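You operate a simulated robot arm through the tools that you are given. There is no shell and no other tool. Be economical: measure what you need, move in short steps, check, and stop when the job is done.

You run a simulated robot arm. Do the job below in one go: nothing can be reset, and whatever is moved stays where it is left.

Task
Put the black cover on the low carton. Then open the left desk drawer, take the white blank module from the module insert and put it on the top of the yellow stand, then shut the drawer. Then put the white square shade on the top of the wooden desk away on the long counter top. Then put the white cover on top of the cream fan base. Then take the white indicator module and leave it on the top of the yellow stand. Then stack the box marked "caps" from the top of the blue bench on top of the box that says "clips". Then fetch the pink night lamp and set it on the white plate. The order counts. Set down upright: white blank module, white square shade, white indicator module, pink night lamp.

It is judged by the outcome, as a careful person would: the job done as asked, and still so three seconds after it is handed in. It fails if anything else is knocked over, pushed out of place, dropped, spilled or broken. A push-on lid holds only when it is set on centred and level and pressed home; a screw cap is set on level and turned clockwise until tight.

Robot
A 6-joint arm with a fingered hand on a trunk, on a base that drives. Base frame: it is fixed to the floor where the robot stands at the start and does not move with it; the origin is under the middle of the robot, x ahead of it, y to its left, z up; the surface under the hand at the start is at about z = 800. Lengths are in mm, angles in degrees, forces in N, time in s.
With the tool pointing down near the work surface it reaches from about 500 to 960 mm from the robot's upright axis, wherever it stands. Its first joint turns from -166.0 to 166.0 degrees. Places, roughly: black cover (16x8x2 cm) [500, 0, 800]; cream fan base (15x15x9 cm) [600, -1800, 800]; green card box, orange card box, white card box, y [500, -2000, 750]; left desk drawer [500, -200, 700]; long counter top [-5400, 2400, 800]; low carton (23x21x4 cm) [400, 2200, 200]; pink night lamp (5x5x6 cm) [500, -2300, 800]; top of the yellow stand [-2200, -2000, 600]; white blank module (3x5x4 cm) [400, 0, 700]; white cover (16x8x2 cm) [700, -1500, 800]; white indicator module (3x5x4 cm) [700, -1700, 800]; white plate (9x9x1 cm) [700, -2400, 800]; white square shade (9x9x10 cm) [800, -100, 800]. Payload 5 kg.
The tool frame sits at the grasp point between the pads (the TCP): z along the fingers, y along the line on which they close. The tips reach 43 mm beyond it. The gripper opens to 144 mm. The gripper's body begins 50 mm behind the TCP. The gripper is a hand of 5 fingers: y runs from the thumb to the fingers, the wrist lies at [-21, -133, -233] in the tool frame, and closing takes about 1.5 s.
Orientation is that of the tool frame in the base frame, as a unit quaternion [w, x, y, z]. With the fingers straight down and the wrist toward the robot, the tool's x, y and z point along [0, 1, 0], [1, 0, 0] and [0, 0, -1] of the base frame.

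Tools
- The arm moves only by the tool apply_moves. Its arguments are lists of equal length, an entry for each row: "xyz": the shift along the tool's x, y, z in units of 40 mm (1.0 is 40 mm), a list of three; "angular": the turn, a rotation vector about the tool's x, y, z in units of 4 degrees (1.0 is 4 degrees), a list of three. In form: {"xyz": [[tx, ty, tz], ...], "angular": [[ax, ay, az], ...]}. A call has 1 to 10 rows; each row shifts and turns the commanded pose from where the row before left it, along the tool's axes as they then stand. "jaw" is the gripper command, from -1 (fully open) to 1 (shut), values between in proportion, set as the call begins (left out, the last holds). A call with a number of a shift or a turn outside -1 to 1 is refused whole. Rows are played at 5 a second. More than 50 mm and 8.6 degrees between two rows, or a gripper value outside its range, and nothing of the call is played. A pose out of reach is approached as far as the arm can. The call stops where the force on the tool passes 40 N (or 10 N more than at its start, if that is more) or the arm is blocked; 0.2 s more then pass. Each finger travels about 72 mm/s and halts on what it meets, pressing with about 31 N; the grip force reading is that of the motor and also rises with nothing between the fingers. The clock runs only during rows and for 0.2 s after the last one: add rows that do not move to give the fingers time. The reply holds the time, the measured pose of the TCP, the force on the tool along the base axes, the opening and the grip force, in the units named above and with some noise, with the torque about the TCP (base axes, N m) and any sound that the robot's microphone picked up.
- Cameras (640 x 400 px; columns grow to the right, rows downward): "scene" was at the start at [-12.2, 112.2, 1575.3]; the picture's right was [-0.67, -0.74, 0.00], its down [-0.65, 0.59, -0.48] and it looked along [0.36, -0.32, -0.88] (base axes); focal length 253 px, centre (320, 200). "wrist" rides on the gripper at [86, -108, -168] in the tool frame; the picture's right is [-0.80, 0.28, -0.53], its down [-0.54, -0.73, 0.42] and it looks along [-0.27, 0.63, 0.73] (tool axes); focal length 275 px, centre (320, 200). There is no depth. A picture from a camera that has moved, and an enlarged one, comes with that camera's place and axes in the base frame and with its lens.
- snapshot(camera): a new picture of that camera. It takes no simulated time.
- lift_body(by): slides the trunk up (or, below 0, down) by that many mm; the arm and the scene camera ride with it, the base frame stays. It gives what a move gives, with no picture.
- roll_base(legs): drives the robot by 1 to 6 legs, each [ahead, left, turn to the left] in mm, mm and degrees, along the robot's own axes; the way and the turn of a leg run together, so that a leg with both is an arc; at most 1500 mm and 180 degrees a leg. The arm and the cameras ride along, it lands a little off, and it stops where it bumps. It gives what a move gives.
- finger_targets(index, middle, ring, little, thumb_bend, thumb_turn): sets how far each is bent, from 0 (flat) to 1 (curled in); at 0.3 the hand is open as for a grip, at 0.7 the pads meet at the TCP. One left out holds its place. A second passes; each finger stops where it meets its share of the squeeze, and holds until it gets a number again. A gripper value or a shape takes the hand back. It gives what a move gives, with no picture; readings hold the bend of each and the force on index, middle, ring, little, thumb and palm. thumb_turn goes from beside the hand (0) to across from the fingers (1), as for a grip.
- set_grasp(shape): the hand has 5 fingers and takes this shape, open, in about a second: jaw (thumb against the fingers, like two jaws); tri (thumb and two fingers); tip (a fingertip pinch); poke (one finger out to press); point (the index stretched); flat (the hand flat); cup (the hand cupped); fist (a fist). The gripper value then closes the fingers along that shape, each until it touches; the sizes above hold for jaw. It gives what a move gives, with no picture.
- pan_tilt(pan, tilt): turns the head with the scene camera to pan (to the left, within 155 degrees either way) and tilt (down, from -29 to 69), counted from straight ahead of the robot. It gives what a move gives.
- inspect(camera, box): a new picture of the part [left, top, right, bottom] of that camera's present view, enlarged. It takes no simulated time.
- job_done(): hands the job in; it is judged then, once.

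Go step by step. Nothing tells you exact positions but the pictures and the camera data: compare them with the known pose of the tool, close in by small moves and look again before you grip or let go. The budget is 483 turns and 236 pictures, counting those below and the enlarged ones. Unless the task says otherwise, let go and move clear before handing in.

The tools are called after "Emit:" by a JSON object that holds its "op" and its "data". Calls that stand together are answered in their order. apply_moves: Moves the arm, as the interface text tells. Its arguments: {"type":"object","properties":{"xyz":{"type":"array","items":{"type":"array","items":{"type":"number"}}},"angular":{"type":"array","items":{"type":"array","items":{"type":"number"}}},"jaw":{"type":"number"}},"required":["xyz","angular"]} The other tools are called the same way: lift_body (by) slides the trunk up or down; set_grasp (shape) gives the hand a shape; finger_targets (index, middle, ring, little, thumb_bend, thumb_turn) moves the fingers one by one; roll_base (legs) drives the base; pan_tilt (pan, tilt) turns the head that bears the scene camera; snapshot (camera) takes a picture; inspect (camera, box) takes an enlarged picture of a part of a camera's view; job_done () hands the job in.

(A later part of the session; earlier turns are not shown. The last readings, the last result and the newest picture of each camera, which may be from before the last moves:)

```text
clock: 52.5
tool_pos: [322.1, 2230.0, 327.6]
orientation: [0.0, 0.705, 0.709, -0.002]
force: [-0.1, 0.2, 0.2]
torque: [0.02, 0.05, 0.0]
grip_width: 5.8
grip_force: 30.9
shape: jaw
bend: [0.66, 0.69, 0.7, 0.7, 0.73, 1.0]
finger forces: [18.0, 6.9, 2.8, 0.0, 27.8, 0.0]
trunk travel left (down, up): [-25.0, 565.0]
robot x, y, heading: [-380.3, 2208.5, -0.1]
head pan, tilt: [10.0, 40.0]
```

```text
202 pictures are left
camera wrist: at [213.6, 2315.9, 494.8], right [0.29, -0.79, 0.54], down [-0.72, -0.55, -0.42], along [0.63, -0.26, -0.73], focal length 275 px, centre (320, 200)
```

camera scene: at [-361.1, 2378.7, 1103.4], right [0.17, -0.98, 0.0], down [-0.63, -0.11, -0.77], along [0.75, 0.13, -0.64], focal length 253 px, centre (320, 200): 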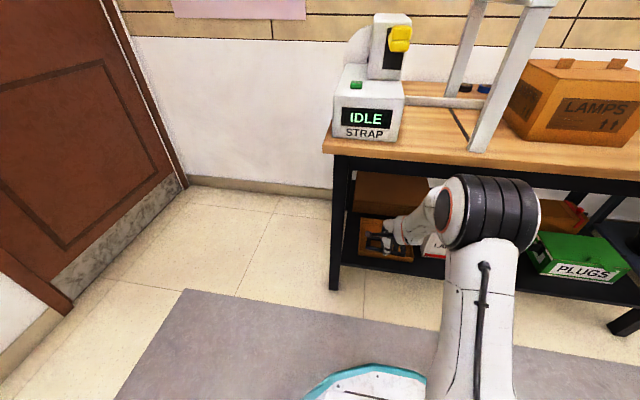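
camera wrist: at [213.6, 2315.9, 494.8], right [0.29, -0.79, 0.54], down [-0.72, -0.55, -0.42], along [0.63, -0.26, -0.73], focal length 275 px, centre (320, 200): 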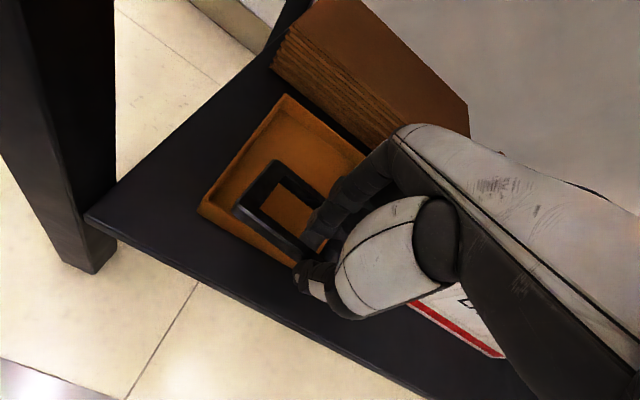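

The tray's rim is at z≈230 with centre ≈[459, 2222]. I move in 105 mm and look before lowering.

Emit:
{"op": "apply_moves", "data": {"xyz": [[0, 1, 0], [-0.1, 1, 0], [-0.1, 0.65, 0], [0, 0, 0.7]], "angular": [[0, 0, 0], [0, 0, 0], [0, 0, 0], [0, 0, 0]]}}

Emit:
{"op": "snapshot", "data": {"camera": "scene"}}

Emit:
{"op": "snapshot", "data": {"camera": "wrist"}}

```text
clock: 53.5
tool_pos: [429.5, 2224.5, 301.6]
orientation: [0.001, 0.705, 0.71, 0.0]
force: [-0.4, -0.1, 1.6]
torque: [-0.06, 0.08, 0.02]
grip_width: 5.5
grip_force: 31.2
shape: jaw
bend: [0.66, 0.69, 0.7, 0.7, 0.73, 1.0]
finger forces: [17.9, 6.8, 2.8, 0.1, 27.6, 0.1]
trunk travel left (down, up): [-25.0, 565.0]
robot x, y, heading: [-383.5, 2207.5, -0.2]
head pan, tilt: [10.0, 40.0]
```

```text
201 pictures are left
camera scene: at [-361.2, 2378.7, 1103.5], right [0.17, -0.98, 0.0], down [-0.63, -0.11, -0.77], along [0.75, 0.13, -0.64], focal length 253 px, centre (320, 200)
```

scene: 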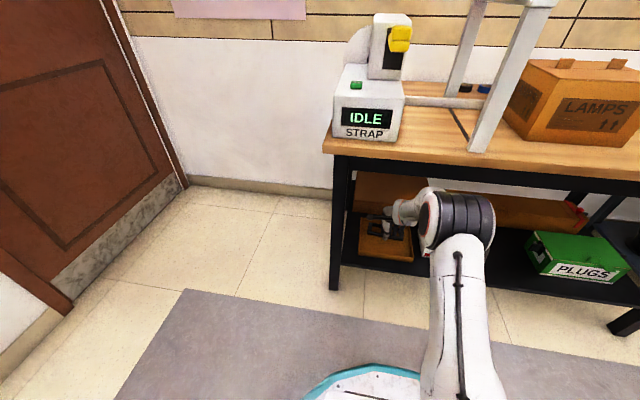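

```text
200 pictures are left
camera wrist: at [321.0, 2310.4, 467.9], right [0.29, -0.79, 0.54], down [-0.72, -0.55, -0.42], along [0.63, -0.26, -0.73], focal length 275 px, centre (320, 200)
```

wrist: 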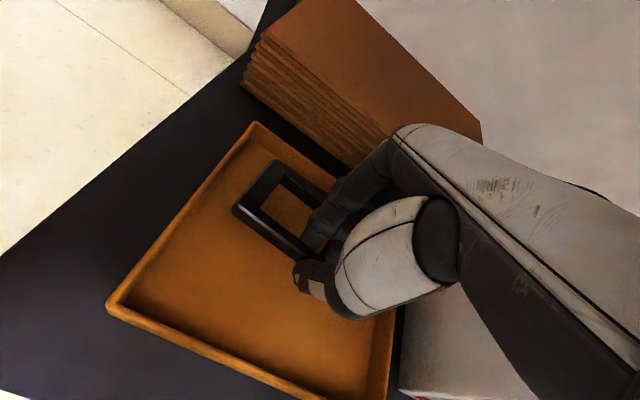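

The cover is within the tray's outline and well clear of the walls. I lower it in small steps.

Emit:
{"op": "apply_moves", "data": {"xyz": [[0, -0.1, 0.3], [0, 0, 0.3], [0, 0, 0.25], [0, 0, 0.15]], "angular": [[0, 0, 0], [0, 0, 0], [0, 0, 0], [0, 0, 0]]}}

Emit:
{"op": "snapshot", "data": {"camera": "wrist"}}

```text
clock: 54.5
tool_pos: [430.7, 2224.2, 270.9]
orientation: [0.005, 0.705, 0.709, 0.005]
force: [-5.5, 0.0, 15.2]
torque: [0.13, 0.48, -0.01]
grip_width: 5.9
grip_force: 31.0
shape: jaw
bend: [0.71, 0.69, 0.7, 0.7, 0.73, 1.0]
finger forces: [18.9, 6.8, 2.6, 0.0, 42.1, 0.1]
trunk travel left (down, up): [-25.0, 565.0]
robot x, y, heading: [-387.8, 2208.6, -0.4]
head pan, tilt: [10.0, 40.0]
stopped in row 4: the force on the tool passed its limit at 45 N (the readings are from after the stop); the commanded pose is now the measured one
```

```text
199 pictures are left
camera wrist: at [319.2, 2309.3, 436.3], right [0.28, -0.79, 0.54], down [-0.72, -0.55, -0.43], along [0.64, -0.27, -0.72], focal length 275 px, centre (320, 200)
```

wrist: 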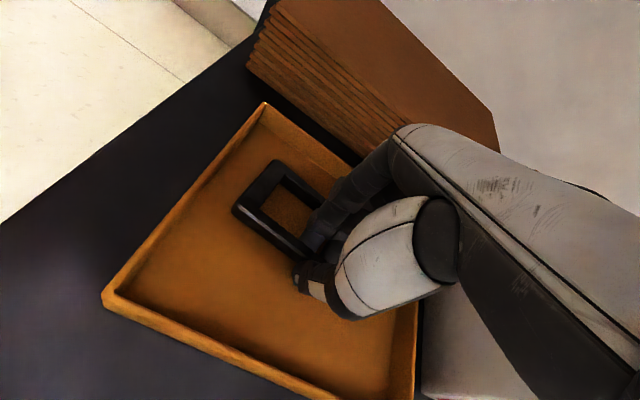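

The cover and thumb rest on the tray floor. I ease up 2 mm and open only partway, so the fingers stay inside the frame.

Emit:
{"op": "apply_moves", "data": {"xyz": [[0, 0, -0.06], [0, 0, 0], [0, 0, 0], [0, 0, 0], [0, 0, 0]], "angular": [[0, 0, 0], [0, 0, 0], [0, 0, 0], [0, 0, 0], [0, 0, 0]], "jaw": 0.4}}

Emit:
{"op": "snapshot", "data": {"camera": "wrist"}}

```text
clock: 55.7
tool_pos: [429.2, 2223.6, 269.6]
orientation: [0.004, 0.705, 0.709, 0.002]
force: [2.5, -0.4, 5.6]
torque: [0.04, 0.1, 0.01]
grip_width: 42.8
grip_force: 0.1
shape: jaw
bend: [0.74, 0.54, 0.52, 0.48, 0.75, 1.0]
finger forces: [0.8, 0.0, 0.0, 0.1, 4.6, 0.0]
trunk travel left (down, up): [-25.0, 565.0]
robot x, y, heading: [-382.8, 2207.1, -0.1]
head pan, tilt: [10.0, 40.0]
```

```text
198 pictures are left
camera wrist: at [318.3, 2308.9, 436.6], right [0.28, -0.79, 0.54], down [-0.72, -0.55, -0.43], along [0.64, -0.27, -0.73], focal length 275 px, centre (320, 200)
```

wrist: 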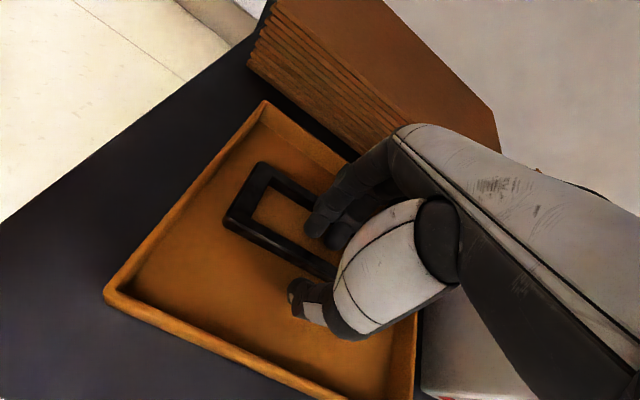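

The cover lies in the tray. I lift the hand out slowly.

Emit:
{"op": "apply_moves", "data": {"xyz": [[0, 0, -0.3], [0, 0, -0.5], [0, 0, -0.7], [0, -0.8, 0]], "angular": [[0, 0, 0], [0, 0, 0], [0, 0, 0], [0, 0, 0]]}}

Emit:
{"op": "snapshot", "data": {"camera": "wrist"}}

```text
clock: 56.7
tool_pos: [397.9, 2224.8, 330.3]
orientation: [0.003, 0.705, 0.709, 0.002]
force: [0.0, 0.4, -0.7]
torque: [0.0, -0.03, 0.01]
grip_width: 43.4
grip_force: 0.1
shape: jaw
bend: [0.74, 0.54, 0.52, 0.48, 0.74, 1.0]
finger forces: [0.0, 0.0, 0.0, 0.0, 0.1, 0.0]
trunk travel left (down, up): [-25.0, 565.0]
robot x, y, heading: [-384.2, 2209.3, -0.3]
head pan, tilt: [10.0, 40.0]
```

```text
197 pictures are left
camera wrist: at [287.1, 2310.3, 496.8], right [0.28, -0.79, 0.54], down [-0.72, -0.55, -0.43], along [0.63, -0.27, -0.73], focal length 275 px, centre (320, 200)
```

wrist: 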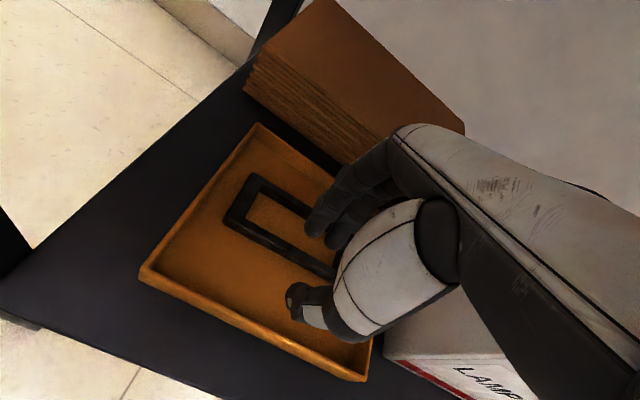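

The cover lies flat in the low carton. I retreat, raise the trunk and return to the desk.

Emit:
{"op": "apply_moves", "data": {"xyz": [[0, -1, 0], [0, -1, 0], [0, -1, 0], [0, -1, 0], [0, -1, 0], [0, -1, 0]], "angular": [[0, 0, 0], [0, 0, 0], [0, 0, 0], [0, 0, 0], [0, 0, 0], [0, 0, 0]]}}

Emit:
{"op": "roll_base", "data": {"legs": [[-120, 0, 0]]}}

Emit:
{"op": "lift_body", "data": {"by": 400}}

Emit:
{"op": "lift_body", "data": {"by": 100}}

Emit:
{"op": "roll_base", "data": {"legs": [[0, -1150, 0], [0, -1150, 0]]}}

Emit:
{"op": "pan_tilt", "data": {"pan": 0, "tilt": 45}}

Emit:
{"op": "snapshot", "data": {"camera": "scene"}}

Emit:
{"op": "snapshot", "data": {"camera": "wrist"}}

```text
clock: 58.1
tool_pos: [157.5, 2220.1, 328.0]
orientation: [0.003, 0.705, 0.709, 0.003]
force: [-0.1, 1.0, -0.5]
torque: [-0.03, -0.01, 0.03]
grip_width: 43.1
grip_force: 0.1
shape: jaw
bend: [0.74, 0.54, 0.52, 0.48, 0.74, 1.0]
finger forces: [0.1, 0.0, 0.1, 0.0, 0.1, 0.1]
trunk travel left (down, up): [-25.0, 565.0]
robot x, y, heading: [-386.5, 2206.1, -0.3]
head pan, tilt: [10.0, 40.0]
```

```text
clock: 59.4
tool_pos: [35.5, 2222.2, 329.4]
orientation: [0.004, 0.705, 0.709, 0.002]
force: [-0.4, -0.9, 0.6]
torque: [-0.02, 0.03, 0.01]
grip_width: 43.0
grip_force: 0.1
shape: jaw
bend: [0.74, 0.54, 0.52, 0.48, 0.74, 1.0]
finger forces: [0.0, 0.1, 0.0, 0.0, 0.0, 0.0]
trunk travel left (down, up): [-25.0, 565.0]
robot x, y, heading: [-511.5, 2208.6, 0.1]
head pan, tilt: [10.0, 40.0]
```

```text
clock: 63.2
tool_pos: [35.3, 2221.3, 726.6]
orientation: [0.003, 0.705, 0.709, 0.003]
force: [-0.4, 0.0, -0.4]
torque: [0.01, -0.01, 0.03]
grip_width: 43.2
grip_force: 0.0
shape: jaw
bend: [0.74, 0.54, 0.52, 0.48, 0.74, 1.0]
finger forces: [0.0, 0.0, 0.1, 0.0, 0.1, 0.1]
trunk travel left (down, up): [-425.0, 165.0]
robot x, y, heading: [-507.7, 2208.8, 0.1]
head pan, tilt: [10.0, 40.0]
```

```text
clock: 64.5
tool_pos: [34.8, 2220.5, 827.1]
orientation: [0.004, 0.704, 0.71, 0.003]
force: [0.4, -0.5, 0.7]
torque: [0.01, -0.03, -0.01]
grip_width: 43.2
grip_force: 0.1
shape: jaw
bend: [0.74, 0.54, 0.52, 0.48, 0.74, 1.0]
finger forces: [0.1, 0.0, 0.0, 0.0, 0.1, 0.1]
trunk travel left (down, up): [-525.0, 65.0]
robot x, y, heading: [-507.2, 2208.6, 0.4]
head pan, tilt: [10.0, 40.0]
```

```text
clock: 75.6
tool_pos: [24.9, -19.6, 828.7]
orientation: [0.003, 0.707, 0.707, 0.002]
force: [0.1, 0.4, 0.7]
torque: [0.03, 0.05, 0.0]
grip_width: 43.3
grip_force: 0.2
shape: jaw
bend: [0.74, 0.54, 0.52, 0.48, 0.74, 1.0]
finger forces: [0.0, 0.1, 0.1, 0.0, 0.1, 0.0]
trunk travel left (down, up): [-525.0, 65.0]
robot x, y, heading: [-517.5, -29.3, -0.4]
head pan, tilt: [10.0, 40.0]
```

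```text
clock: 76.3
tool_pos: [24.6, -20.5, 828.6]
orientation: [0.003, 0.707, 0.707, 0.003]
force: [0.6, -1.0, 0.6]
torque: [-0.01, -0.04, -0.03]
grip_width: 43.1
grip_force: 0.1
shape: jaw
bend: [0.74, 0.54, 0.52, 0.48, 0.74, 1.0]
finger forces: [0.1, 0.0, 0.0, 0.1, 0.0, 0.1]
trunk travel left (down, up): [-525.0, 65.0]
robot x, y, heading: [-517.0, -31.0, -0.5]
head pan, tilt: [0.0, 45.0]
```

```text
196 pictures are left
camera scene: at [-496.4, 126.2, 1596.2], right [-0.01, -1.0, 0.0], down [-0.71, 0.0, -0.71], along [0.71, 0.0, -0.71], focal length 253 px, centre (320, 200)
```

scene: 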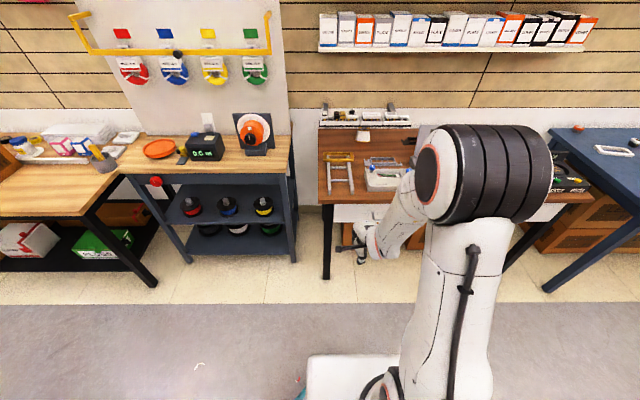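

```text
195 pictures are left
camera wrist: at [-85.2, 66.1, 994.4], right [0.28, -0.8, 0.54], down [-0.72, -0.54, -0.43], along [0.63, -0.27, -0.73], focal length 275 px, centre (320, 200)
```

wrist: 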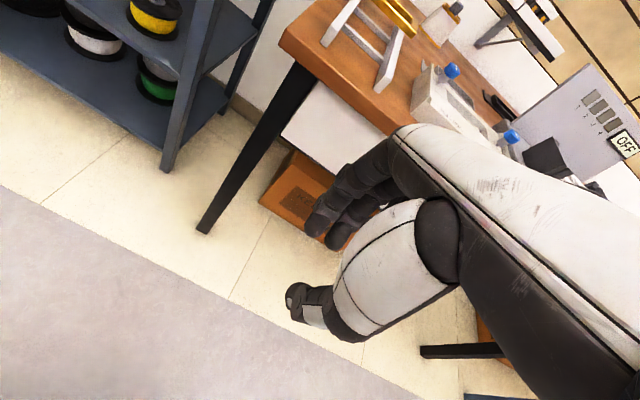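

The arm hides the drawer front. I shift the base right to see it on the left of the arm.

Emit:
{"op": "roll_base", "data": {"legs": [[0, -380, 0.5]]}}

Emit:
{"op": "pan_tilt", "data": {"pan": 5, "tilt": 38}}

Emit:
{"op": "snapshot", "data": {"camera": "scene"}}

Emit:
{"op": "inspect", "data": {"camera": "scene", "box": [200, 140, 400, 265]}}

```text
clock: 78.7
tool_pos: [25.8, -388.3, 826.9]
orientation: [0.004, 0.699, 0.715, 0.003]
force: [-0.3, 0.1, -0.2]
torque: [0.0, 0.0, 0.02]
grip_width: 43.2
grip_force: 0.1
shape: jaw
bend: [0.74, 0.54, 0.52, 0.48, 0.74, 1.0]
finger forces: [0.0, 0.0, 0.0, 0.0, 0.1, 0.0]
trunk travel left (down, up): [-525.0, 65.0]
robot x, y, heading: [-512.0, -411.6, 1.0]
head pan, tilt: [0.0, 45.0]
```

```text
clock: 79.4
tool_pos: [26.5, -389.3, 828.4]
orientation: [0.004, 0.699, 0.715, 0.002]
force: [-0.2, -0.1, 1.1]
torque: [-0.04, -0.01, -0.02]
grip_width: 43.2
grip_force: 0.0
shape: jaw
bend: [0.74, 0.54, 0.52, 0.48, 0.74, 1.0]
finger forces: [0.0, 0.1, 0.0, 0.0, 0.0, 0.0]
trunk travel left (down, up): [-525.0, 65.0]
robot x, y, heading: [-515.7, -412.3, 0.9]
head pan, tilt: [5.0, 38.0]
```

```text
194 pictures are left
camera scene: at [-493.5, -247.2, 1606.4], right [0.1, -0.99, 0.0], down [-0.61, -0.06, -0.79], along [0.78, 0.08, -0.62], focal length 253 px, centre (320, 200)
```

scene: 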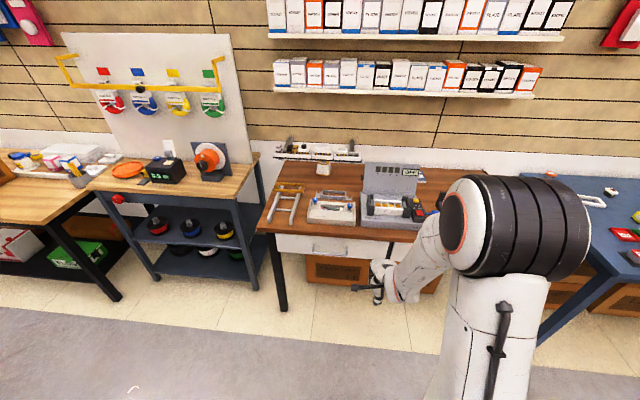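

```text
3.20 times, centred on (300, 202) of scene
camera zoom: at [-493.5, -247.2, 1606.4], right [0.1, -0.99, 0.0], down [-0.61, -0.06, -0.79], along [0.78, 0.08, -0.62], focal length 809 px, centre (384, 192)
```

zoom: 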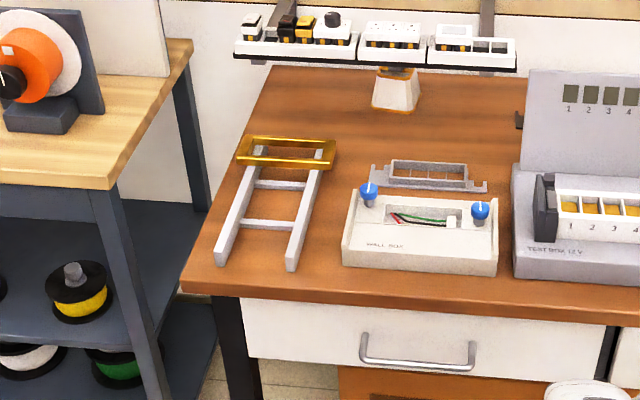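

I see the drawer with its bar handle at about [255, −217, 709], and the white shade with a gold rim under the socket strip. I align with the handle and pitch the hand forward to horizontal.

Emit:
{"op": "roll_base", "data": {"legs": [[65, 180, -1]]}}

Emit:
{"op": "apply_moves", "data": {"xyz": [[0, 0, 0], [0, 0, 0], [0, 0, 0], [0, 0, 0], [0, 0, 0], [0, 0, 0], [0, 0, 0], [0, 0, 0], [0, 0, 0], [0, 0, 0]], "angular": [[-1, 0, 0], [-1, 0, 0], [-1, 0, 0], [-1, 0, 0], [-1, 0, 0], [-1, 0, 0], [-1, 0, 0], [-1, 0, 0], [-1, 0, 0], [-1, 0, 0]]}}

Emit:
{"op": "snapshot", "data": {"camera": "scene"}}

```text
clock: 80.9
tool_pos: [87.6, -215.3, 827.4]
orientation: [0.003, 0.704, 0.71, 0.002]
force: [-0.5, 0.0, 0.4]
torque: [0.01, 0.01, 0.0]
grip_width: 43.1
grip_force: 0.1
shape: jaw
bend: [0.74, 0.54, 0.52, 0.48, 0.74, 1.0]
finger forces: [0.0, 0.0, 0.1, 0.1, 0.0, 0.1]
trunk travel left (down, up): [-525.0, 65.0]
robot x, y, heading: [-458.4, -230.4, 0.1]
head pan, tilt: [5.0, 38.0]
```

```text
clock: 83.1
tool_pos: [91.1, -218.1, 827.7]
orientation: [0.244, 0.66, 0.667, 0.246]
force: [-0.4, 0.6, 0.2]
torque: [-0.02, -0.03, 0.0]
grip_width: 43.0
grip_force: 0.1
shape: jaw
bend: [0.74, 0.54, 0.52, 0.48, 0.74, 1.0]
finger forces: [0.0, 0.1, 0.0, 0.0, 0.0, 0.0]
out of reach, approached as far as the arm can: row 6
trunk travel left (down, up): [-525.0, 65.0]
robot x, y, heading: [-455.4, -236.3, 0.0]
head pan, tilt: [5.0, 38.0]
```

```text
192 pictures are left
camera scene: at [-429.8, -66.7, 1606.4], right [0.09, -1.0, 0.0], down [-0.61, -0.05, -0.79], along [0.78, 0.07, -0.62], focal length 253 px, centre (320, 200)
```

scene: 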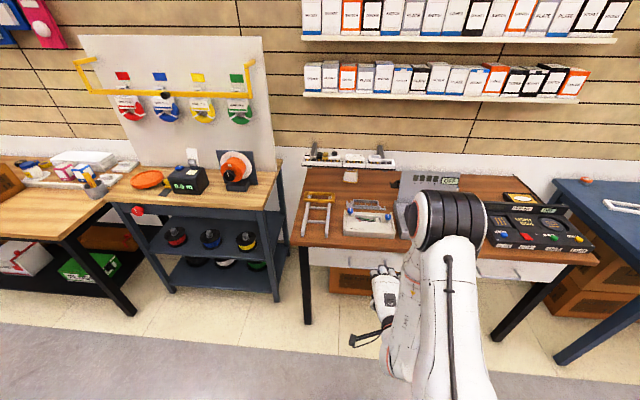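

Pitch is at 40° now. I lower the trunk to handle height and pitch on while easing forward.

Emit:
{"op": "lift_body", "data": {"by": -118}}

Emit:
{"op": "apply_moves", "data": {"xyz": [[0, 0.12, 0.12], [0, 0.11, 0.13], [0, 0.1, 0.14], [0, 0.1, 0.15], [0, 0.08, 0.16], [0, 0.06, 0.17], [0, 0.05, 0.17], [0, 0.05, 0.17], [0, 0.04, 0.17], [0, 0.02, 0.17]], "angular": [[-1, 0, 0], [-1, 0, 0], [-1, 0, 0], [-1, 0, 0], [-1, 0, 0], [-1, 0, 0], [-1, 0, 0], [-1, 0, 0], [-1, 0, 0], [-1, 0, 0]]}}

Emit:
{"op": "snapshot", "data": {"camera": "scene"}}

Emit:
{"op": "snapshot", "data": {"camera": "wrist"}}

```text
clock: 84.6
tool_pos: [91.4, -216.9, 709.0]
orientation: [0.244, 0.661, 0.666, 0.244]
force: [-0.6, 0.5, 0.3]
torque: [0.02, -0.01, 0.01]
grip_width: 43.2
grip_force: 0.0
shape: jaw
bend: [0.74, 0.54, 0.52, 0.48, 0.74, 1.0]
finger forces: [0.0, 0.1, 0.0, 0.1, 0.0, 0.0]
trunk travel left (down, up): [-407.0, 183.0]
robot x, y, heading: [-453.5, -228.6, 0.0]
head pan, tilt: [5.0, 38.0]
```

```text
clock: 86.8
tool_pos: [243.7, -220.6, 717.3]
orientation: [0.454, 0.538, 0.543, 0.458]
force: [-3.4, 0.0, -1.4]
torque: [0.02, 0.2, 0.01]
grip_width: 44.0
grip_force: 0.0
shape: jaw
bend: [0.74, 0.54, 0.52, 0.48, 0.73, 1.0]
finger forces: [0.0, 0.1, 0.0, 0.0, 3.1, 0.0]
out of reach, approached as far as the arm can: row 7, 8, 9, 10
trunk travel left (down, up): [-407.0, 183.0]
robot x, y, heading: [-455.6, -227.6, 0.2]
head pan, tilt: [5.0, 38.0]
```

```text
191 pictures are left
camera scene: at [-430.1, -66.7, 1488.4], right [0.09, -1.0, 0.0], down [-0.61, -0.05, -0.79], along [0.79, 0.07, -0.62], focal length 253 px, centre (320, 200)
```

scene: 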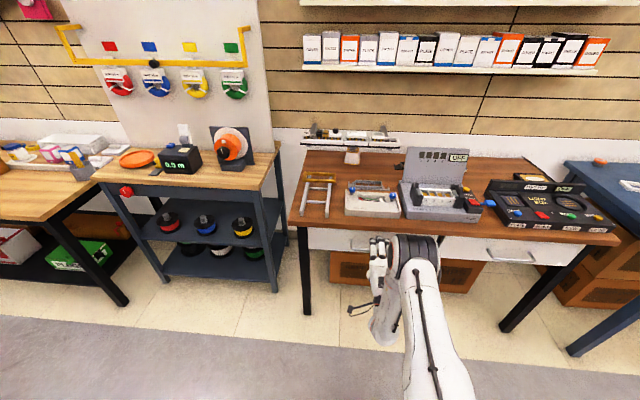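

```text
190 pictures are left
camera wrist: at [59.8, -136.4, 638.5], right [-0.47, -0.8, 0.37], down [0.3, -0.54, -0.79], along [0.83, -0.26, 0.49], focal length 275 px, centre (320, 200)
```

wrist: 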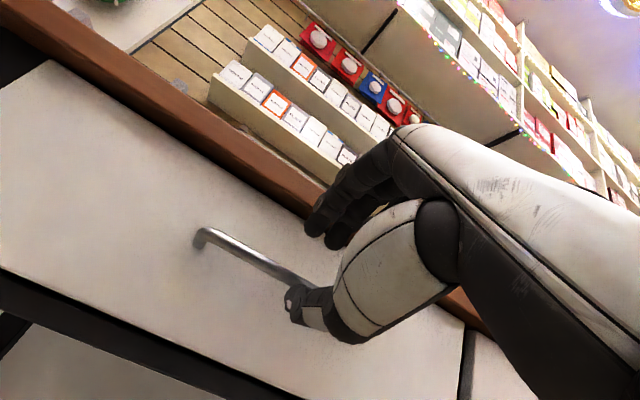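

The hand jumped forward while pitching and the thumb lightly touches the handle region. I look closely before moving.

Emit:
{"op": "inspect", "data": {"camera": "wrist", "box": [180, 150, 420, 350]}}

Emit:
{"op": "inspect", "data": {"camera": "scene", "box": [320, 200, 448, 280]}}

```text
2.00 times, centred on (300, 250) of wrist
camera zoom: at [59.8, -136.4, 638.5], right [-0.47, -0.8, 0.37], down [0.3, -0.54, -0.79], along [0.83, -0.26, 0.49], focal length 551 px, centre (360, 100)
```

zoom: 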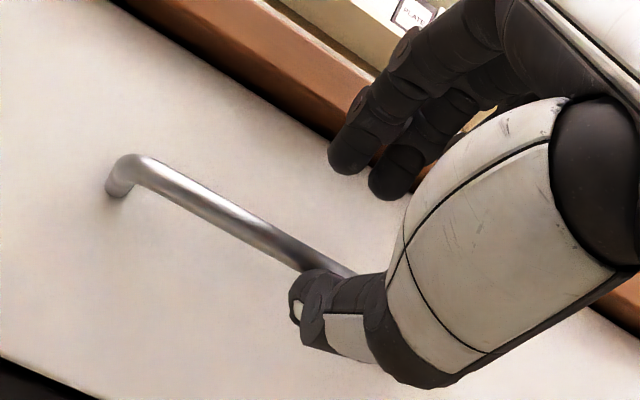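

```text
5.00 times, centred on (384, 240) of scene
camera zoom: at [-430.1, -66.7, 1488.4], right [0.09, -1.0, 0.0], down [-0.61, -0.05, -0.79], along [0.79, 0.07, -0.62], focal length 1264 px, centre (0, 0)
```

zoom: 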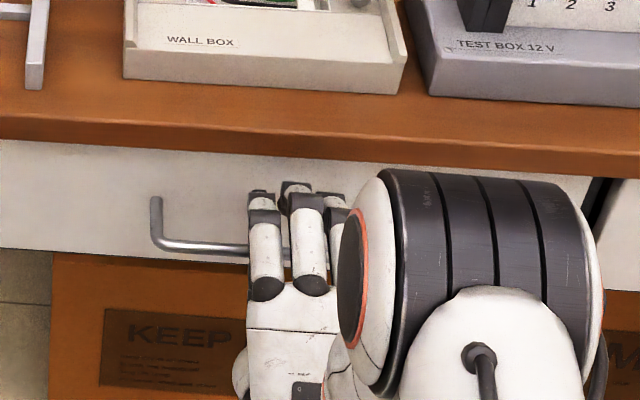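

The fingers are above the bar and the thumb just touches it from front-below. I back off, dip 10 mm, then go forward so that the thumb passes beneath the bar.

Emit:
{"op": "apply_moves", "data": {"xyz": [[0, 0, -0.2], [0, -0.3, 0], [0, 0, 0.25], [0, 0, 0.2]], "angular": [[0, 0, 0], [0, 0, 0], [0, 0, 0], [0, 0, 0]]}}

Emit:
{"op": "inspect", "data": {"camera": "wrist", "box": [180, 150, 420, 350]}}

```text
clock: 87.8
tool_pos: [263.4, -218.9, 702.9]
orientation: [0.456, 0.538, 0.541, 0.458]
force: [0.7, 0.6, 0.3]
torque: [0.0, 0.04, 0.02]
grip_width: 43.2
grip_force: 0.1
shape: jaw
bend: [0.74, 0.54, 0.52, 0.48, 0.74, 1.0]
finger forces: [0.0, 0.0, 0.1, 0.0, 0.1, 0.0]
out of reach, approached as far as the arm can: row 1, 2
trunk travel left (down, up): [-407.0, 183.0]
robot x, y, heading: [-455.5, -230.9, 0.2]
head pan, tilt: [5.0, 38.0]
```

```text
2.00 times, centred on (300, 250) of wrist
camera zoom: at [79.3, -136.0, 623.1], right [-0.47, -0.8, 0.37], down [0.3, -0.54, -0.79], along [0.83, -0.26, 0.5], focal length 551 px, centre (360, 100)
```

zoom: 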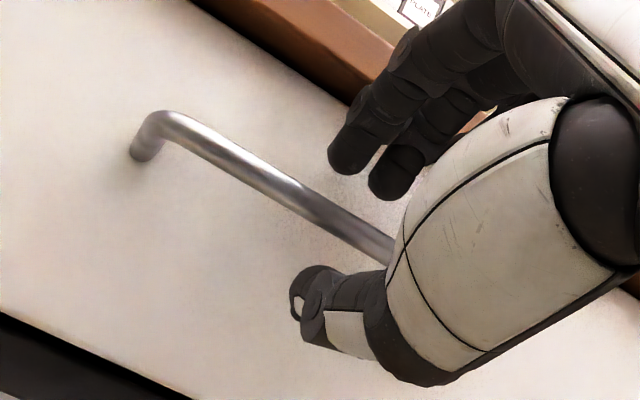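

The bar runs between thumb and fingers now. I close the grip.

Emit:
{"op": "apply_moves", "data": {"xyz": [[0, 0, 0], [0, 0, 0], [0, 0, 0], [0, 0, 0], [0, 0, 0]], "angular": [[0, 0, 0], [0, 0, 0], [0, 0, 0], [0, 0, 0], [0, 0, 0]], "jaw": 0.95}}

Emit:
{"op": "inspect", "data": {"camera": "wrist", "box": [180, 150, 420, 350]}}

```text
clock: 89.0
tool_pos: [262.3, -220.9, 702.0]
orientation: [0.456, 0.537, 0.542, 0.458]
force: [-3.1, 0.0, -6.5]
torque: [-0.02, 0.19, -0.01]
grip_width: 4.4
grip_force: 0.0
shape: jaw
bend: [0.67, 0.68, 0.68, 0.68, 0.69, 1.0]
finger forces: [0.0, 0.1, 0.0, 0.0, 5.8, 0.0]
trunk travel left (down, up): [-407.0, 183.0]
robot x, y, heading: [-453.0, -232.0, 0.0]
head pan, tilt: [5.0, 38.0]
```

```text
2.00 times, centred on (300, 250) of wrist
camera zoom: at [79.0, -135.9, 622.8], right [-0.47, -0.8, 0.37], down [0.3, -0.54, -0.78], along [0.83, -0.26, 0.5], focal length 551 px, centre (360, 100)
```

zoom: 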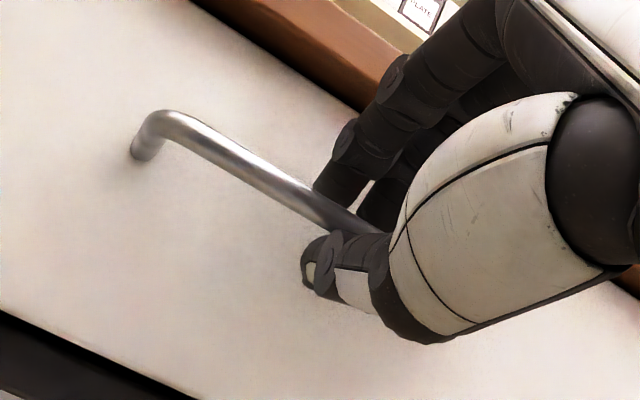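

The bar seems only touched by the thumb so far. I close fully and check forces.

Emit:
{"op": "apply_moves", "data": {"xyz": [[0, 0, 0], [0, 0, 0], [0, 0, 0], [0, 0, 0], [0, 0, 0]], "angular": [[0, 0, 0], [0, 0, 0], [0, 0, 0], [0, 0, 0], [0, 0, 0]], "jaw": 1}}

Emit:
{"op": "snapshot", "data": {"camera": "wrist"}}

```text
clock: 90.2
tool_pos: [263.9, -219.9, 699.7]
orientation: [0.455, 0.538, 0.542, 0.457]
force: [1.8, 0.6, -23.4]
torque: [0.01, 0.34, 0.01]
grip_width: 0.0
grip_force: 30.9
shape: jaw
bend: [0.7, 0.7, 0.7, 0.7, 0.72, 1.0]
finger forces: [0.0, 0.1, 0.0, 0.0, 33.4, 0.0]
trunk travel left (down, up): [-407.0, 183.0]
robot x, y, heading: [-455.6, -230.0, -0.1]
head pan, tilt: [5.0, 38.0]
```

```text
185 pictures are left
camera wrist: at [79.3, -136.0, 621.7], right [-0.47, -0.8, 0.37], down [0.3, -0.54, -0.79], along [0.83, -0.26, 0.5], focal length 275 px, centre (320, 200)
```

wrist: 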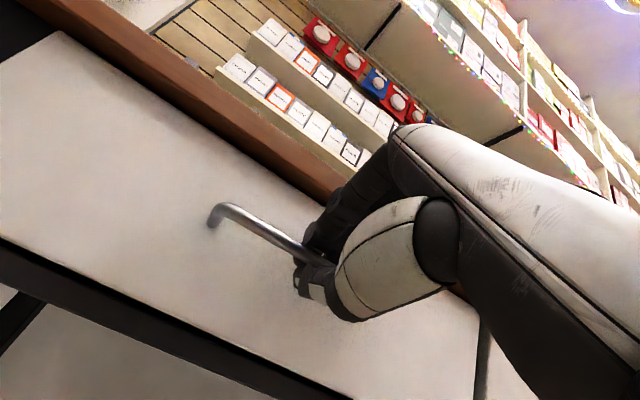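

The bar lies below the closing plane, so only the thumb presses. I open a bit, lower the hand 12 mm and close again.

Emit:
{"op": "apply_moves", "data": {"xyz": [[0, 0, 0], [0, 0, 0], [0, -0.3, 0], [0, 0, 0]], "angular": [[0, 0, 0], [0, 0, 0], [0, 0, 0], [0, 0, 0]], "jaw": 0.5}}

Emit:
{"op": "apply_moves", "data": {"xyz": [[0, 0, 0], [0, 0, 0], [0, 0, 0], [0, 0, 0], [0, 0, 0]], "angular": [[0, 0, 0], [0, 0, 0], [0, 0, 0], [0, 0, 0], [0, 0, 0]], "jaw": 1}}

Emit:
{"op": "inspect", "data": {"camera": "wrist", "box": [180, 150, 420, 350]}}

```text
clock: 91.2
tool_pos: [260.7, -221.1, 691.1]
orientation: [0.456, 0.537, 0.542, 0.459]
force: [0.1, -0.3, 0.2]
torque: [0.02, 0.01, -0.01]
grip_width: 35.8
grip_force: 0.1
shape: jaw
bend: [0.74, 0.56, 0.54, 0.51, 0.74, 1.0]
finger forces: [0.1, 0.0, 0.1, 0.0, 0.0, 0.0]
trunk travel left (down, up): [-407.0, 183.0]
robot x, y, heading: [-456.8, -231.5, 0.1]
head pan, tilt: [5.0, 38.0]
```

```text
clock: 92.4
tool_pos: [259.6, -220.6, 692.2]
orientation: [0.455, 0.537, 0.542, 0.459]
force: [2.5, 0.1, -0.7]
torque: [-0.24, -0.02, -0.1]
grip_width: 0.0
grip_force: 31.1
shape: jaw
bend: [0.7, 0.7, 0.7, 0.7, 0.7, 1.0]
finger forces: [15.2, 5.0, 2.6, 3.9, 27.5, 0.1]
trunk travel left (down, up): [-407.0, 183.0]
robot x, y, heading: [-456.5, -229.0, 0.1]
head pan, tilt: [5.0, 38.0]
```

```text
2.00 times, centred on (300, 250) of wrist
camera zoom: at [76.6, -136.4, 612.1], right [-0.47, -0.8, 0.37], down [0.3, -0.54, -0.78], along [0.83, -0.26, 0.5], focal length 551 px, centre (360, 100)
```

zoom: 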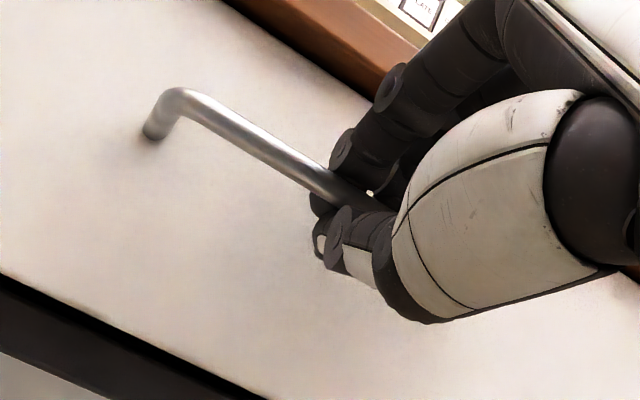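

The handle is gripped. I pull the drawer by driving back, first a little.

Emit:
{"op": "roll_base", "data": {"legs": [[-80, 0, 0]]}}

Emit:
{"op": "snapshot", "data": {"camera": "scene"}}

```text
clock: 93.5
tool_pos: [180.2, -219.9, 691.3]
orientation: [0.455, 0.537, 0.542, 0.458]
force: [-1.7, -0.8, -2.2]
torque: [-0.24, 0.04, -0.1]
grip_width: 0.0
grip_force: 31.0
shape: jaw
bend: [0.7, 0.7, 0.7, 0.7, 0.71, 1.0]
finger forces: [0.1, 0.1, 2.7, 3.9, 27.4, 0.0]
trunk travel left (down, up): [-407.0, 183.0]
robot x, y, heading: [-534.1, -228.9, 0.1]
head pan, tilt: [5.0, 38.0]
```

```text
183 pictures are left
camera scene: at [-510.1, -66.9, 1488.4], right [0.09, -1.0, 0.0], down [-0.61, -0.05, -0.79], along [0.78, 0.07, -0.62], focal length 253 px, centre (320, 200)
```

scene: 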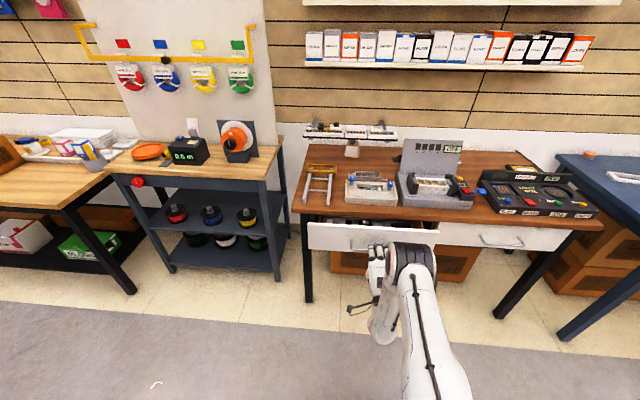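

The drawer is coming out. I pull on another 150 mm.

Emit:
{"op": "roll_base", "data": {"legs": [[-150, 0, 0]]}}

Emit:
{"op": "snapshot", "data": {"camera": "scene"}}

Emit:
{"op": "inspect", "data": {"camera": "scene", "box": [280, 180, 480, 305]}}

```text
clock: 94.7
tool_pos: [89.0, -221.4, 688.2]
orientation: [0.453, 0.54, 0.544, 0.456]
force: [0.0, 0.0, 0.9]
torque: [-0.09, 0.02, 0.03]
grip_width: 0.0
grip_force: 31.2
shape: jaw
bend: [0.7, 0.7, 0.7, 0.7, 0.71, 1.0]
finger forces: [0.1, 0.0, 0.0, 1.0, 0.1, 0.0]
trunk travel left (down, up): [-407.0, 183.0]
robot x, y, heading: [-620.6, -232.8, 0.4]
head pan, tilt: [5.0, 38.0]
stopped in leg 1: the robot was blocked; the commanded pose is now the measured one
```

```text
182 pictures are left
camera scene: at [-597.9, -67.1, 1488.4], right [0.09, -1.0, 0.0], down [-0.61, -0.05, -0.79], along [0.78, 0.07, -0.62], focal length 253 px, centre (320, 200)
```

scene: 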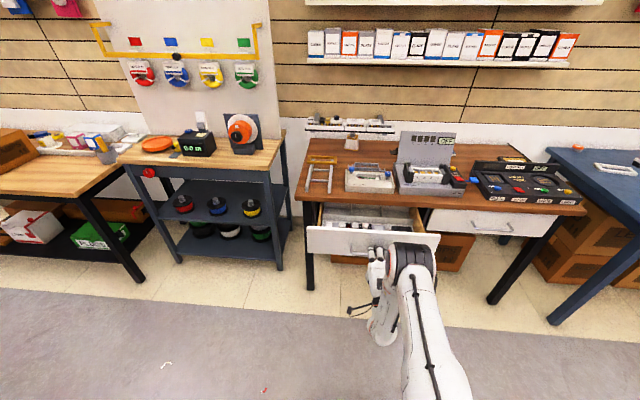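

```text
3.20 times, centred on (380, 242) of scene
camera zoom: at [-597.9, -67.1, 1488.4], right [0.09, -1.0, 0.0], down [-0.61, -0.05, -0.79], along [0.78, 0.07, -0.62], focal length 809 px, centre (128, 64)
```

zoom: 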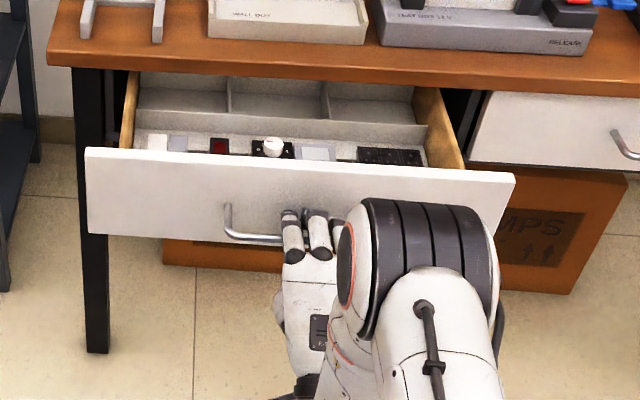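

The drawer is at its stop, with a row of modules behind the front panel. I release the handle, back off and return the hand to pointing down.

Emit:
{"op": "apply_moves", "data": {"xyz": [[0, 0, 0], [0, 0, 0], [0, 0, 0], [0, 0, 0]], "angular": [[0, 0, 0], [0, 0, 0], [0, 0, 0], [0, 0, 0]], "jaw": 0.2}}

Emit:
{"op": "roll_base", "data": {"legs": [[-130, 0, 0]]}}

Emit:
{"op": "lift_body", "data": {"by": 180}}

Emit:
{"op": "apply_moves", "data": {"xyz": [[0, 0, 0], [0, 0, 0], [0, 0, 0], [0, 0, 0], [0, 0, 0], [0, 0, 0], [0, 0, 0], [0, 0, 0], [0, 0, 0], [0, 0, 0]], "angular": [[1, 0, 0], [1, 0, 0], [1, 0, 0], [1, 0, 0], [1, 0, 0], [1, 0, 0], [1, 0, 0], [1, 0, 0], [1, 0, 0], [1, 0, 0]]}}

Emit:
{"op": "apply_moves", "data": {"xyz": [[0, 0, 0], [0, 0, 0], [0, 0, 0], [0, 0, 0], [0, 0, 0], [0, 0, 0], [0, 0, 0], [0, 0, 0], [0, 0, 0], [0, 0, 0]], "angular": [[1, 0, 0], [1, 0, 0], [1, 0, 0], [1, 0, 0], [1, 0, 0], [1, 0, 0], [1, 0, 0], [1, 0, 0], [1, 0, 0], [0.5, 0, 0]]}}

Emit:
{"op": "snapshot", "data": {"camera": "scene"}}

Emit:
{"op": "snapshot", "data": {"camera": "wrist"}}

```text
clock: 95.7
tool_pos: [88.0, -222.0, 687.5]
orientation: [0.453, 0.54, 0.544, 0.455]
force: [1.0, 0.4, 0.5]
torque: [0.0, 0.03, -0.01]
grip_width: 57.0
grip_force: 0.2
shape: jaw
bend: [0.74, 0.49, 0.47, 0.44, 0.73, 1.0]
finger forces: [0.1, 0.0, 0.0, 0.0, 0.0, 0.0]
trunk travel left (down, up): [-407.0, 183.0]
robot x, y, heading: [-622.6, -231.6, -0.0]
head pan, tilt: [5.0, 38.0]
```

```text
clock: 96.4
tool_pos: [88.6, -223.7, 686.9]
orientation: [0.452, 0.54, 0.545, 0.456]
force: [0.0, -0.6, -0.6]
torque: [0.05, 0.02, -0.01]
grip_width: 57.1
grip_force: 0.1
shape: jaw
bend: [0.74, 0.49, 0.47, 0.44, 0.73, 1.0]
finger forces: [0.1, 0.0, 0.1, 0.0, 0.0, 0.1]
trunk travel left (down, up): [-407.0, 183.0]
robot x, y, heading: [-621.2, -228.8, 0.3]
head pan, tilt: [5.0, 38.0]
stopped in leg 1: the robot was blocked; the commanded pose is now the measured one
```

```text
clock: 97.4
tool_pos: [82.8, -223.5, 749.4]
orientation: [0.447, 0.547, 0.548, 0.448]
force: [-2.1, 0.5, -33.6]
torque: [-0.04, 0.1, 0.0]
grip_width: 82.3
grip_force: 0.1
shape: jaw
bend: [0.74, 0.49, 0.46, 0.44, 0.59, 0.99]
finger forces: [0.1, 0.1, 0.1, 0.0, 33.5, 0.1]
trunk travel left (down, up): [-480.0, 110.0]
robot x, y, heading: [-623.0, -230.0, 0.1]
head pan, tilt: [5.0, 38.0]
stopped: the force on the tool passed its limit at 51 N (the readings are from after the stop); the commanded pose is now the measured one
```

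```text
clock: 99.3
tool_pos: [93.6, -220.9, 769.1]
orientation: [0.292, 0.64, 0.649, 0.29]
force: [2.0, -2.1, 38.5]
torque: [-0.38, -1.93, -0.14]
grip_width: 28.5
grip_force: 30.8
shape: jaw
bend: [0.74, 0.51, 0.53, 0.5, 0.49, 0.99]
finger forces: [17.6, 13.8, 7.3, 0.0, 0.0, 0.0]
trunk travel left (down, up): [-480.0, 110.0]
robot x, y, heading: [-622.4, -228.8, -0.0]
head pan, tilt: [5.0, 38.0]
stopped in row 9: the force on the tool passed its limit at 48 N (the readings are from after the stop); the commanded pose is now the measured one
```

```text
clock: 99.8
tool_pos: [97.1, -221.1, 774.5]
orientation: [0.272, 0.647, 0.659, 0.27]
force: [2.2, -0.7, 29.6]
torque: [0.1, -1.55, -0.05]
grip_width: 27.0
grip_force: 31.1
shape: jaw
bend: [0.75, 0.52, 0.55, 0.5, 0.49, 0.99]
finger forces: [18.5, 10.8, 0.0, 0.1, 0.0, 0.1]
trunk travel left (down, up): [-480.0, 110.0]
robot x, y, heading: [-625.0, -230.7, 0.1]
head pan, tilt: [5.0, 38.0]
stopped in row 2: the force on the tool passed its limit at 50 N (the readings are from after the stop); the commanded pose is now the measured one
```

```text
180 pictures are left
camera scene: at [-600.0, -67.3, 1561.3], right [0.09, -1.0, 0.0], down [-0.61, -0.05, -0.79], along [0.79, 0.07, -0.61], focal length 253 px, centre (320, 200)
```

scene: 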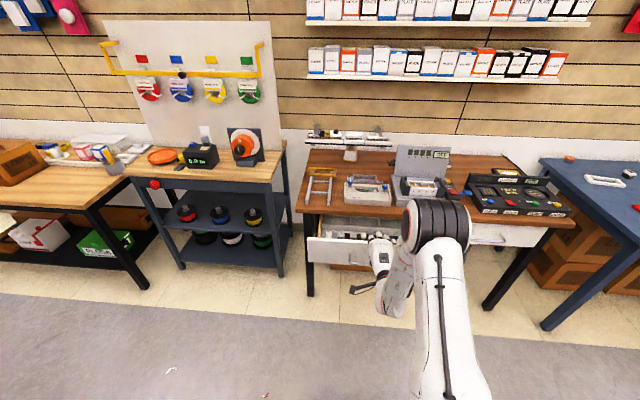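

```text
179 pictures are left
camera wrist: at [-99.4, -137.5, 815.7], right [-0.17, -0.79, 0.59], down [-0.21, -0.55, -0.81], along [0.96, -0.25, -0.07], focal length 275 px, centre (320, 200)
```

wrist: 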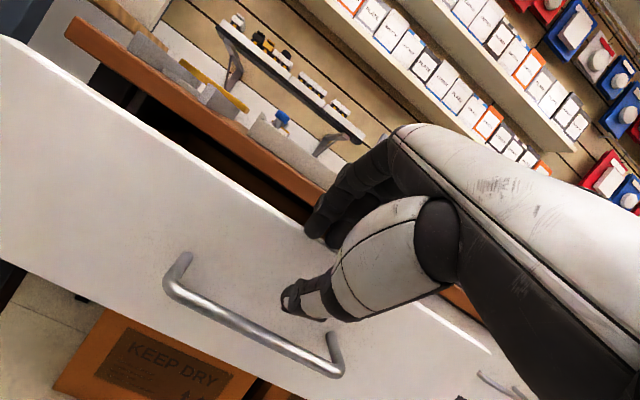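

The base was blocked from behind, not the drawer at its stop, and the hand then caught on the handle and panel. I retreat along the finger axis and then check what is behind the robot.

Emit:
{"op": "apply_moves", "data": {"xyz": [[0, 0.1, -0.3], [0, 0.2, -0.5], [0, 0.2, -0.6]], "angular": [[0, 0, 0], [0, 0, 0], [0, 0, 0]]}}

Emit:
{"op": "snapshot", "data": {"camera": "wrist"}}

Emit:
{"op": "pan_tilt", "data": {"pan": -150, "tilt": 50}}

Emit:
{"op": "snapshot", "data": {"camera": "scene"}}

Emit:
{"op": "pan_tilt", "data": {"pan": 150, "tilt": 50}}

Emit:
{"op": "snapshot", "data": {"camera": "scene"}}

```text
clock: 100.5
tool_pos: [67.6, -219.8, 821.2]
orientation: [0.267, 0.651, 0.66, 0.264]
force: [0.2, -0.4, 0.1]
torque: [0.02, 0.01, -0.03]
grip_width: 22.3
grip_force: 31.7
shape: jaw
bend: [0.75, 0.56, 0.55, 0.5, 0.49, 0.99]
finger forces: [0.0, 0.0, 0.0, 0.0, 0.1, 0.1]
trunk travel left (down, up): [-480.0, 110.0]
robot x, y, heading: [-622.1, -228.6, -0.2]
head pan, tilt: [5.0, 38.0]
```

```text
178 pictures are left
camera wrist: at [-127.0, -135.6, 865.9], right [-0.16, -0.79, 0.59], down [-0.22, -0.55, -0.8], along [0.96, -0.26, -0.09], focal length 275 px, centre (320, 200)
```

wrist: 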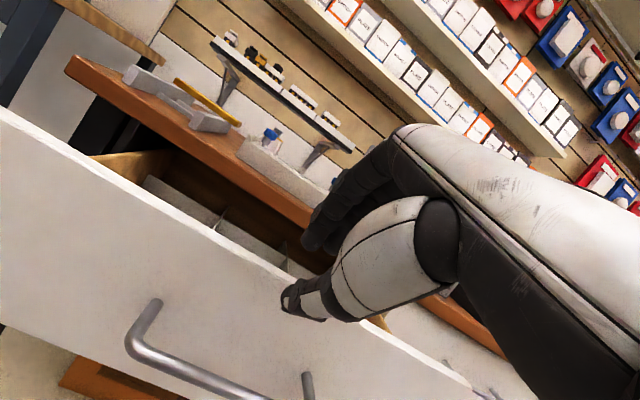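

```text
clock: 103.0
tool_pos: [70.1, -220.3, 822.2]
orientation: [0.267, 0.65, 0.66, 0.265]
force: [0.0, -0.5, 0.0]
torque: [-0.04, 0.01, -0.01]
grip_width: 22.1
grip_force: 30.8
shape: jaw
bend: [0.75, 0.56, 0.55, 0.5, 0.49, 0.99]
finger forces: [0.1, 0.0, 0.0, 0.1, 0.0, 0.0]
trunk travel left (down, up): [-480.0, 110.0]
robot x, y, heading: [-621.5, -229.2, 0.3]
head pan, tilt: [-150.0, 50.0]
```

```text
177 pictures are left
camera scene: at [-750.6, -113.4, 1544.4], right [-0.5, 0.87, 0.0], down [0.66, 0.38, -0.64], along [-0.56, -0.32, -0.77], focal length 253 px, centre (320, 200)
```

scene: 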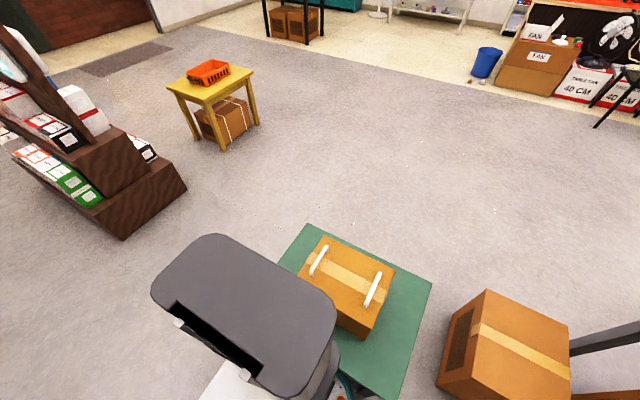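

```text
clock: 107.0
tool_pos: [70.4, -219.4, 824.0]
orientation: [0.268, 0.649, 0.66, 0.266]
force: [-0.1, 0.6, -0.2]
torque: [0.03, -0.01, 0.03]
grip_width: 22.2
grip_force: 30.9
shape: jaw
bend: [0.75, 0.56, 0.55, 0.5, 0.49, 0.99]
finger forces: [0.1, 0.0, 0.0, 0.0, 0.0, 0.0]
trunk travel left (down, up): [-480.0, 110.0]
robot x, y, heading: [-620.1, -231.8, -0.0]
head pan, tilt: [150.0, 50.0]
```

```text
176 pictures are left
camera scene: at [-750.7, -36.4, 1544.4], right [0.5, 0.87, 0.0], down [0.66, -0.38, -0.64], along [-0.56, 0.32, -0.77], focal length 253 px, centre (320, 200)
```

scene: 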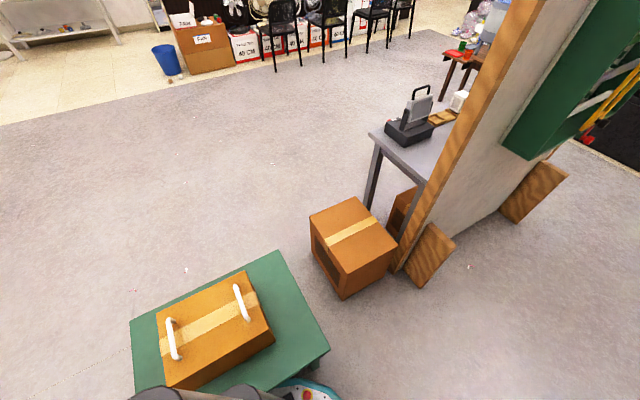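

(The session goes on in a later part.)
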